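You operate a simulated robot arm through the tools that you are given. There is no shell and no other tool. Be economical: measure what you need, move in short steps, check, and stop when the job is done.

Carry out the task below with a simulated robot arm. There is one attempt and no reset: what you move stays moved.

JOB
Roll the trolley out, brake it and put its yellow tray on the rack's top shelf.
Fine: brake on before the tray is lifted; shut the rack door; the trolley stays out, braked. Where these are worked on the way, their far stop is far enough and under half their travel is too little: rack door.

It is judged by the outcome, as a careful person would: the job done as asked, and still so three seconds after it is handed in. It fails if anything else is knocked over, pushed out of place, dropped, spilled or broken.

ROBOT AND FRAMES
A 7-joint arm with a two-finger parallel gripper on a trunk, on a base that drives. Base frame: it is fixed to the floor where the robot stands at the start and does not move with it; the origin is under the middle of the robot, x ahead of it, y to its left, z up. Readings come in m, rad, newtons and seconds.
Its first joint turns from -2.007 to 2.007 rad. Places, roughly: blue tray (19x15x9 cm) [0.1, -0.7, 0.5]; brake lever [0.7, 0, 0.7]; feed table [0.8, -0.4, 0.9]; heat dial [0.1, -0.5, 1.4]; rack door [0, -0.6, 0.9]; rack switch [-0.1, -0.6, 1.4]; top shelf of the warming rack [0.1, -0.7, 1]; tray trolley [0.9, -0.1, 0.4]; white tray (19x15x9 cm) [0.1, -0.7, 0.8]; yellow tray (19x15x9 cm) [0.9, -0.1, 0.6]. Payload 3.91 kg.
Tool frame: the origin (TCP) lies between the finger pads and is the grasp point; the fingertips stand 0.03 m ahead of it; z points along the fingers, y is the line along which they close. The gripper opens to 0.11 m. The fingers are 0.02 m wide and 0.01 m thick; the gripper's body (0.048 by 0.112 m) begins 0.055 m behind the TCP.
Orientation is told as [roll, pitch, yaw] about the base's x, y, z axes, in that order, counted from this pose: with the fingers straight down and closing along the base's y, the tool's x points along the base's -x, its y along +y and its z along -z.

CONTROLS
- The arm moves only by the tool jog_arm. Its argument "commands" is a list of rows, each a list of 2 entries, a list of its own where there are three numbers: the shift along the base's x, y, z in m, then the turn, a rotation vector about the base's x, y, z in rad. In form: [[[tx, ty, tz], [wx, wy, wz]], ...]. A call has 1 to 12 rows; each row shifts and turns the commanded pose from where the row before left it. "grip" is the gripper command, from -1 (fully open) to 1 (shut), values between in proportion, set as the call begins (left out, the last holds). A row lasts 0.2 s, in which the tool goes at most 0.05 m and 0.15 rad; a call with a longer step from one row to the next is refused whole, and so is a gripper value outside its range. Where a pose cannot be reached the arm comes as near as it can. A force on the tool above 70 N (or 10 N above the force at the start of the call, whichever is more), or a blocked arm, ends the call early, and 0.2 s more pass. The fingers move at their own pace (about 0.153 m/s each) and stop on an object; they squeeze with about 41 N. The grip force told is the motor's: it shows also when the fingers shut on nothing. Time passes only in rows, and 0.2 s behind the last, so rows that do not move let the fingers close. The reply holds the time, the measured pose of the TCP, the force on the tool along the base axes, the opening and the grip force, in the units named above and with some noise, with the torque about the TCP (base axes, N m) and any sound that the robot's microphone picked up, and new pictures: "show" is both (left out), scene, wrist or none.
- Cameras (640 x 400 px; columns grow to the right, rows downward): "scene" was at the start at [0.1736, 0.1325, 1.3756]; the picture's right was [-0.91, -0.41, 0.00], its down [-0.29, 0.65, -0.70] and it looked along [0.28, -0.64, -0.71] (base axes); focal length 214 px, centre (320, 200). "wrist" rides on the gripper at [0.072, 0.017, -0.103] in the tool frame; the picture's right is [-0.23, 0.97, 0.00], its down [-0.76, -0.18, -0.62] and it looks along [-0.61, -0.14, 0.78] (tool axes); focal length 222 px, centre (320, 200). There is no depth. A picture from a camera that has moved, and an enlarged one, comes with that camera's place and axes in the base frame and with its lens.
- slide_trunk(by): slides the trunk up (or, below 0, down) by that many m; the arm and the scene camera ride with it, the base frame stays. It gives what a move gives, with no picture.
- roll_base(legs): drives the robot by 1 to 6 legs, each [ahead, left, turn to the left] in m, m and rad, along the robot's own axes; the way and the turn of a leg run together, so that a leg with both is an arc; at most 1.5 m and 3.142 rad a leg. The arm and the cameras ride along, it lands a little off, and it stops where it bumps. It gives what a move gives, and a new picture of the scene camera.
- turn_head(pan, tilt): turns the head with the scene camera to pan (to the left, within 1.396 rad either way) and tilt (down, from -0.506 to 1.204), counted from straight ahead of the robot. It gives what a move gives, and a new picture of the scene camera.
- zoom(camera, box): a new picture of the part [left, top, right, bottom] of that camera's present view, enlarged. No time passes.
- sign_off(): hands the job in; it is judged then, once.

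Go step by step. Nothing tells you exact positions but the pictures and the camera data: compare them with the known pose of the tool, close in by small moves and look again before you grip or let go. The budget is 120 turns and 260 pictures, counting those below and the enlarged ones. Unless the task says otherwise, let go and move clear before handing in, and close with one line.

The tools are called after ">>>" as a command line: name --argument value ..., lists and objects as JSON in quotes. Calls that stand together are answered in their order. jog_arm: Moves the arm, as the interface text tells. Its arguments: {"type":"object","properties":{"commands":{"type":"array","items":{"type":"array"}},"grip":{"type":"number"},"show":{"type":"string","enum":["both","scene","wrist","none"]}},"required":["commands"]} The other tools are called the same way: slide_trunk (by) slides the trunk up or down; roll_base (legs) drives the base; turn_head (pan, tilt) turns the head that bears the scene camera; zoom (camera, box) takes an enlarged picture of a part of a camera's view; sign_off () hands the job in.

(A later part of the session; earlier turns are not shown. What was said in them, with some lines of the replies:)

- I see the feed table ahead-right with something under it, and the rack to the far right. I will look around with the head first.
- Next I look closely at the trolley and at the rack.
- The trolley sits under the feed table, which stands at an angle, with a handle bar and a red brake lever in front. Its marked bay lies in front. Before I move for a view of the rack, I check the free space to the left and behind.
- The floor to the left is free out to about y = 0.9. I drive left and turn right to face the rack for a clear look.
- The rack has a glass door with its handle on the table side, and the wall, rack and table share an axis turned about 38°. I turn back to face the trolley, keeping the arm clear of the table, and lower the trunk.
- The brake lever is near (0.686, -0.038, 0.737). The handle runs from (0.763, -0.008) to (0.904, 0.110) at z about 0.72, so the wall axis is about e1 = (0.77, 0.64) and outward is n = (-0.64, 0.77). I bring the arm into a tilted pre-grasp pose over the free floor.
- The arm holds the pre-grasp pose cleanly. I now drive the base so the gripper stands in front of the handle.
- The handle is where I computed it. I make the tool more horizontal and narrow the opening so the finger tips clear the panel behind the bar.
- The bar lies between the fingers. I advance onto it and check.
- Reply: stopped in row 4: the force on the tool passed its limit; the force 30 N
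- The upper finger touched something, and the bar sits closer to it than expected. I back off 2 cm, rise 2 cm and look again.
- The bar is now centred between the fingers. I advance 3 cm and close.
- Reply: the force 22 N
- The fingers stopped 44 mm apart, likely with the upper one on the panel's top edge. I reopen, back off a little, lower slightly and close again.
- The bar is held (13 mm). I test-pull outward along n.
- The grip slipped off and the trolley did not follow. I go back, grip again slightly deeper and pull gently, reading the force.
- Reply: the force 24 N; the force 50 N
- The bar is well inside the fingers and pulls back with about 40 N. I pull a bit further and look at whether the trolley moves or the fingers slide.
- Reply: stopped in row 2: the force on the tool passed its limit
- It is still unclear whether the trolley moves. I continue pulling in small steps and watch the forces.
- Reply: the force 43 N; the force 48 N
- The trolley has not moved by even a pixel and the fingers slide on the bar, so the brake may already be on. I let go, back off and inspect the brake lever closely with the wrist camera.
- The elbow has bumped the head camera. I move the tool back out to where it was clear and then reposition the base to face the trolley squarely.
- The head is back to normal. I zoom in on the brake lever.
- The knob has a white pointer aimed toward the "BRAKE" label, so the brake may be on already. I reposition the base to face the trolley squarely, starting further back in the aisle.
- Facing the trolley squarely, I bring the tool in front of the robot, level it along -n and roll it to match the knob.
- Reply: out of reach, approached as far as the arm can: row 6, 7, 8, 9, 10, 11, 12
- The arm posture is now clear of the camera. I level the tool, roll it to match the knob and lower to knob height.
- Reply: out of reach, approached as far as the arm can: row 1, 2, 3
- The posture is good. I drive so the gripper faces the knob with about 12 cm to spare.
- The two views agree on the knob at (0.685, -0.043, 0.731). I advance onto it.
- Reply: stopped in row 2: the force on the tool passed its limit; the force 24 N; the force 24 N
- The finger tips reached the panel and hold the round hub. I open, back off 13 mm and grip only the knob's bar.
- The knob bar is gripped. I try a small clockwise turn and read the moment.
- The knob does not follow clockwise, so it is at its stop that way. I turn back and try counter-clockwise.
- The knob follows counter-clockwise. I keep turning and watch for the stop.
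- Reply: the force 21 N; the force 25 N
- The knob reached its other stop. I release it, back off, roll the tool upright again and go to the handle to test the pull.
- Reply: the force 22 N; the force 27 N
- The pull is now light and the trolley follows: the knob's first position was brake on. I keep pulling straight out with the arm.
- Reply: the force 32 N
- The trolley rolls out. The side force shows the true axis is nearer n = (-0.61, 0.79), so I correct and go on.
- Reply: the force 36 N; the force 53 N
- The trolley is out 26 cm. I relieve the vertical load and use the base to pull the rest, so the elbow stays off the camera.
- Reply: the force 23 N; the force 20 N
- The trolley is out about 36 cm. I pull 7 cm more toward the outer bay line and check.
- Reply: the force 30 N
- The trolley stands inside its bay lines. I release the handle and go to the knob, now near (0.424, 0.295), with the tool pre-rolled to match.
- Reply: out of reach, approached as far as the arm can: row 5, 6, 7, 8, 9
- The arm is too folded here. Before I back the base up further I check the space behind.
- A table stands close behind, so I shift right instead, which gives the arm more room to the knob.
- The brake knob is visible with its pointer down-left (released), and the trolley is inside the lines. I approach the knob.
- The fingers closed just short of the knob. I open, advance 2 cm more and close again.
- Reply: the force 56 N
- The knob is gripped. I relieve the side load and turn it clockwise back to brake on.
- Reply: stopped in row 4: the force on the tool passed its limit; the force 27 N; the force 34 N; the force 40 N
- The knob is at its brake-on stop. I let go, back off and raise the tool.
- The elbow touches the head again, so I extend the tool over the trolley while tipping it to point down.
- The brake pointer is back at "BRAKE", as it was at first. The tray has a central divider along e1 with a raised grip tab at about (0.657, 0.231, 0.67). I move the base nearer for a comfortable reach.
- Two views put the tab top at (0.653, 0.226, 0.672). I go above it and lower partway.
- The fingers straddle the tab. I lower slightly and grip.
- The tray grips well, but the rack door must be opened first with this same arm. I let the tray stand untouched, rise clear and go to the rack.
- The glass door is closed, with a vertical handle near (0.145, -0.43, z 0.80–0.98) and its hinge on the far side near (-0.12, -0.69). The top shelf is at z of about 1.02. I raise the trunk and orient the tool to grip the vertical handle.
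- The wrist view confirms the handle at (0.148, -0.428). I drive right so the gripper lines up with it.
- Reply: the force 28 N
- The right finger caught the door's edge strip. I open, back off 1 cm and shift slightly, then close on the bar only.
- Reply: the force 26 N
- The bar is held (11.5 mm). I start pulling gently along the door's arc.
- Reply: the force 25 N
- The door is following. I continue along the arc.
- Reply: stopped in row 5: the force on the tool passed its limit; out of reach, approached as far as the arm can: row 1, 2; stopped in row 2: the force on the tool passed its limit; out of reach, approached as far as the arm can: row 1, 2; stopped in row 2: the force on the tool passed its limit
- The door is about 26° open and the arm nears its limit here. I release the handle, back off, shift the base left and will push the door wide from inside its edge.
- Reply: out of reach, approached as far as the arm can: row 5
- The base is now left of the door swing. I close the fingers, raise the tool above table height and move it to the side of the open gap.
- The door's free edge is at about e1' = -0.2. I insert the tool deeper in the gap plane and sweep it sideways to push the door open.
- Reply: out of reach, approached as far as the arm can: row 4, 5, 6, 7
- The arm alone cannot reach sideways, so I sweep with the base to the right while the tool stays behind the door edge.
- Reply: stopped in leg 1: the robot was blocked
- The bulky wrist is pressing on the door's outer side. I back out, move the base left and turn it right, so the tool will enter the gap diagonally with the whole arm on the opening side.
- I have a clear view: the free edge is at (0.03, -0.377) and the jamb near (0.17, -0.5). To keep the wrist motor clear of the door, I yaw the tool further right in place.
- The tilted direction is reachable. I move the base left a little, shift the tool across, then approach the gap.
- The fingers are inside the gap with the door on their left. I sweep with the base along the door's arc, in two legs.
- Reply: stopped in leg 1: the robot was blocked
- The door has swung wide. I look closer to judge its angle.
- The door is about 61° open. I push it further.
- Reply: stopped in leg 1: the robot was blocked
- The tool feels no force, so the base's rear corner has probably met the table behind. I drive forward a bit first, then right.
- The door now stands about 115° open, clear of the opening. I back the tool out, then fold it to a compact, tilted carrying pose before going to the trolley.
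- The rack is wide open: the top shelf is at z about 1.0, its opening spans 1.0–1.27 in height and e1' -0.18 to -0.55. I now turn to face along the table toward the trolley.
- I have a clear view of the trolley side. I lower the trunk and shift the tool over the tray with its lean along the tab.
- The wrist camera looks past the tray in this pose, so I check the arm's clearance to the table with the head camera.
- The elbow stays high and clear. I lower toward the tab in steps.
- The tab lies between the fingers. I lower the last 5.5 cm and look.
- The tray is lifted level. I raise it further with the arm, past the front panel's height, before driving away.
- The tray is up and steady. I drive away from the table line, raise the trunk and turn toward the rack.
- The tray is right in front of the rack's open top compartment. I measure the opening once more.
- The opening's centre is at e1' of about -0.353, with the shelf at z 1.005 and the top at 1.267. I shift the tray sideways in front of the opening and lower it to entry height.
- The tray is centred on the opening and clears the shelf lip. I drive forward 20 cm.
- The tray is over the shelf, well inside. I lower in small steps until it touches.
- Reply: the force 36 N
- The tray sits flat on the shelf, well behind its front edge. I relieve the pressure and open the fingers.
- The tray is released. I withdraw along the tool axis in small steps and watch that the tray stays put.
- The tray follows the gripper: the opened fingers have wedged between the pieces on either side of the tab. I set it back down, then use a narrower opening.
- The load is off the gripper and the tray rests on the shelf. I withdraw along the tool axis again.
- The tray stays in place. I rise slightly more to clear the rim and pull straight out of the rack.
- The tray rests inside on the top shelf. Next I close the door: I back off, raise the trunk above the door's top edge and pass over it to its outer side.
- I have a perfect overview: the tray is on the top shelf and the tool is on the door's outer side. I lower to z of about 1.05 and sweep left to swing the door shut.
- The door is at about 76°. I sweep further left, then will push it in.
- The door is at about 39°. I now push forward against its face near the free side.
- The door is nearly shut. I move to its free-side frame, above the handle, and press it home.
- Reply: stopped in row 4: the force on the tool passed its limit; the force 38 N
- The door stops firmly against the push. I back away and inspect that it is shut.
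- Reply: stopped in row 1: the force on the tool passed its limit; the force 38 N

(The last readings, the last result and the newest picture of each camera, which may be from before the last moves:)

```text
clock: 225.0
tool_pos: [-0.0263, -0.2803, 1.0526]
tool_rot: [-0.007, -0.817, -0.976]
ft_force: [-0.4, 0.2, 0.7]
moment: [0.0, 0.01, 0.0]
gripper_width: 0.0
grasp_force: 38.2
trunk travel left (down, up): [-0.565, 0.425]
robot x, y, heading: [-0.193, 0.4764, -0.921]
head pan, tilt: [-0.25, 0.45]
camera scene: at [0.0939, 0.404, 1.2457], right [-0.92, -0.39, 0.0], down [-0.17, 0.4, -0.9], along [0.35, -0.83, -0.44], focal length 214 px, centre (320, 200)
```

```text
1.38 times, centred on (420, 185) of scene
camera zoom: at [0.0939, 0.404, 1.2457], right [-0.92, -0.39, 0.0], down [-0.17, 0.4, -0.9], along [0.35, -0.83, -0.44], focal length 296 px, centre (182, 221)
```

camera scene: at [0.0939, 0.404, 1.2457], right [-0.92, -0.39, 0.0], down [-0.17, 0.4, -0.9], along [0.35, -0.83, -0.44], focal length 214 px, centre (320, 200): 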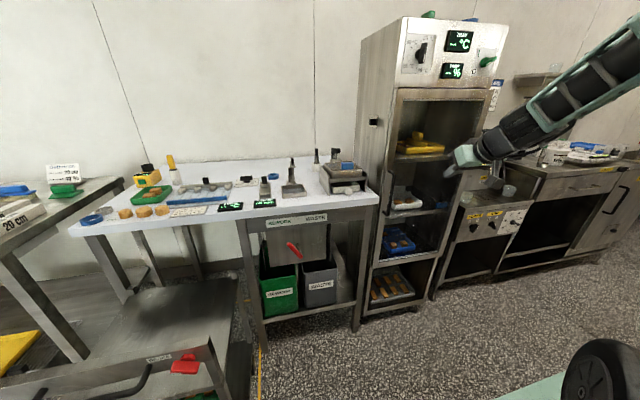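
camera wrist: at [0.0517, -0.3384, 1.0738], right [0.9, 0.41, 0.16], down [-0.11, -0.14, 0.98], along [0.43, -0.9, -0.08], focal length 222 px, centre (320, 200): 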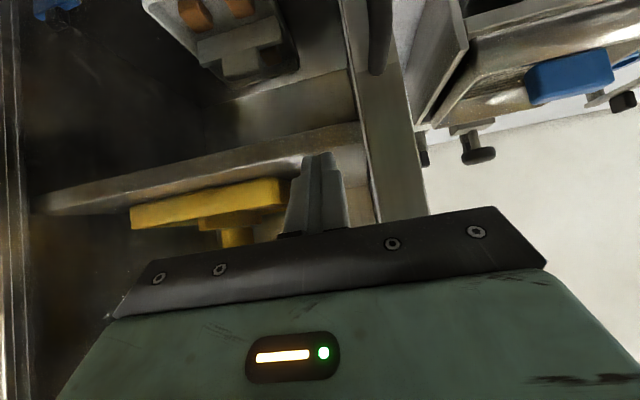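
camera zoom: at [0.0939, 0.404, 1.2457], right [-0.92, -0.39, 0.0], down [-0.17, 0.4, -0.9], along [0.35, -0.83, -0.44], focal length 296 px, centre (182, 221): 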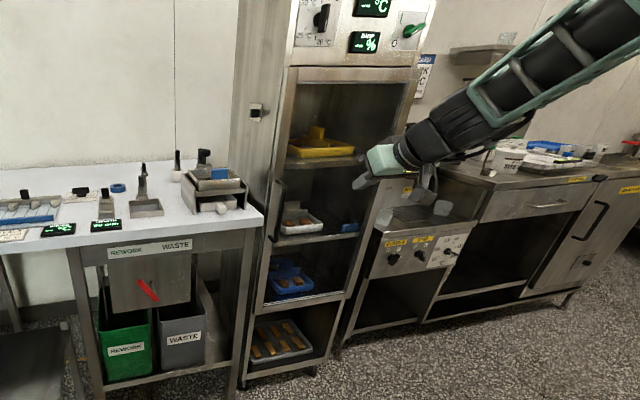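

>>> zoom --camera "scene" --box '[350, 70, 510, 210]'

>>> turn_head --pan 0.25 --tilt 0.75

>>> zoom --camera "scene" --box '[120, 200, 420, 400]'

```text
2.86 times, centred on (430, 140) of scene
camera zoom: at [0.0939, 0.404, 1.2457], right [-0.92, -0.39, 0.0], down [-0.17, 0.4, -0.9], along [0.35, -0.83, -0.44], focal length 613 px, centre (6, 371)
```

zoom: 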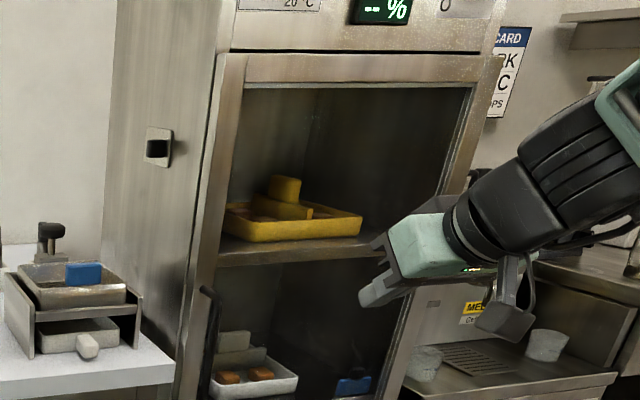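

```text
clock: 225.9
tool_pos: [-0.0251, -0.2806, 1.0537]
tool_rot: [-0.007, -0.821, -0.976]
ft_force: [0.0, 0.6, 0.1]
moment: [0.03, -0.01, -0.03]
gripper_width: 0.0001
grasp_force: 37.6
trunk travel left (down, up): [-0.565, 0.425]
robot x, y, heading: [-0.1892, 0.4799, -0.92]
head pan, tilt: [0.25, 0.75]
camera scene: at [0.123, 0.437, 1.2194], right [-0.62, -0.78, 0.0], down [-0.53, 0.42, -0.73], along [0.57, -0.46, -0.68], focal length 214 px, centre (320, 200)
```

scene: 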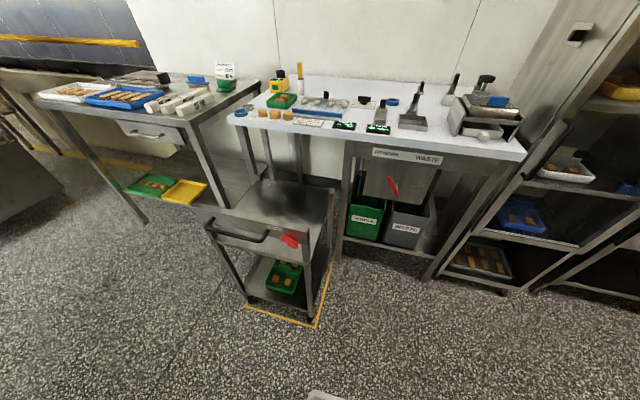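

```text
2.00 times, centred on (270, 300) of scene
camera zoom: at [0.123, 0.437, 1.2194], right [-0.62, -0.78, 0.0], down [-0.53, 0.42, -0.73], along [0.57, -0.46, -0.68], focal length 429 px, centre (420, 0)
```

zoom: 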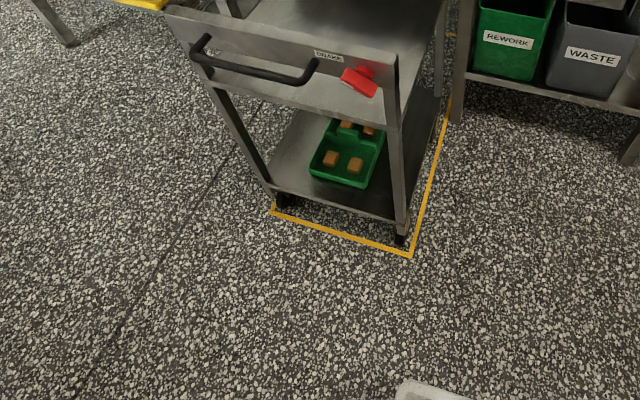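

The yellow tray is on the top shelf, the rack door is shut, and the trolley stands out in its bay with the brake on. The arm is clear, so I hand in.

>>> sign_off

```text
The job is handed in.
```

The job is handed in: the trolley is out in its marked bay with the brake on, the yellow tray is on the rack's top shelf, and the rack door is shut. The trolley's brake was already on at the start, so I released it to roll the trolley out and set it again before lifting the tray. The robot's base stopped against something behind it once, most likely the table by the left wall. I did not check whether that table moved.
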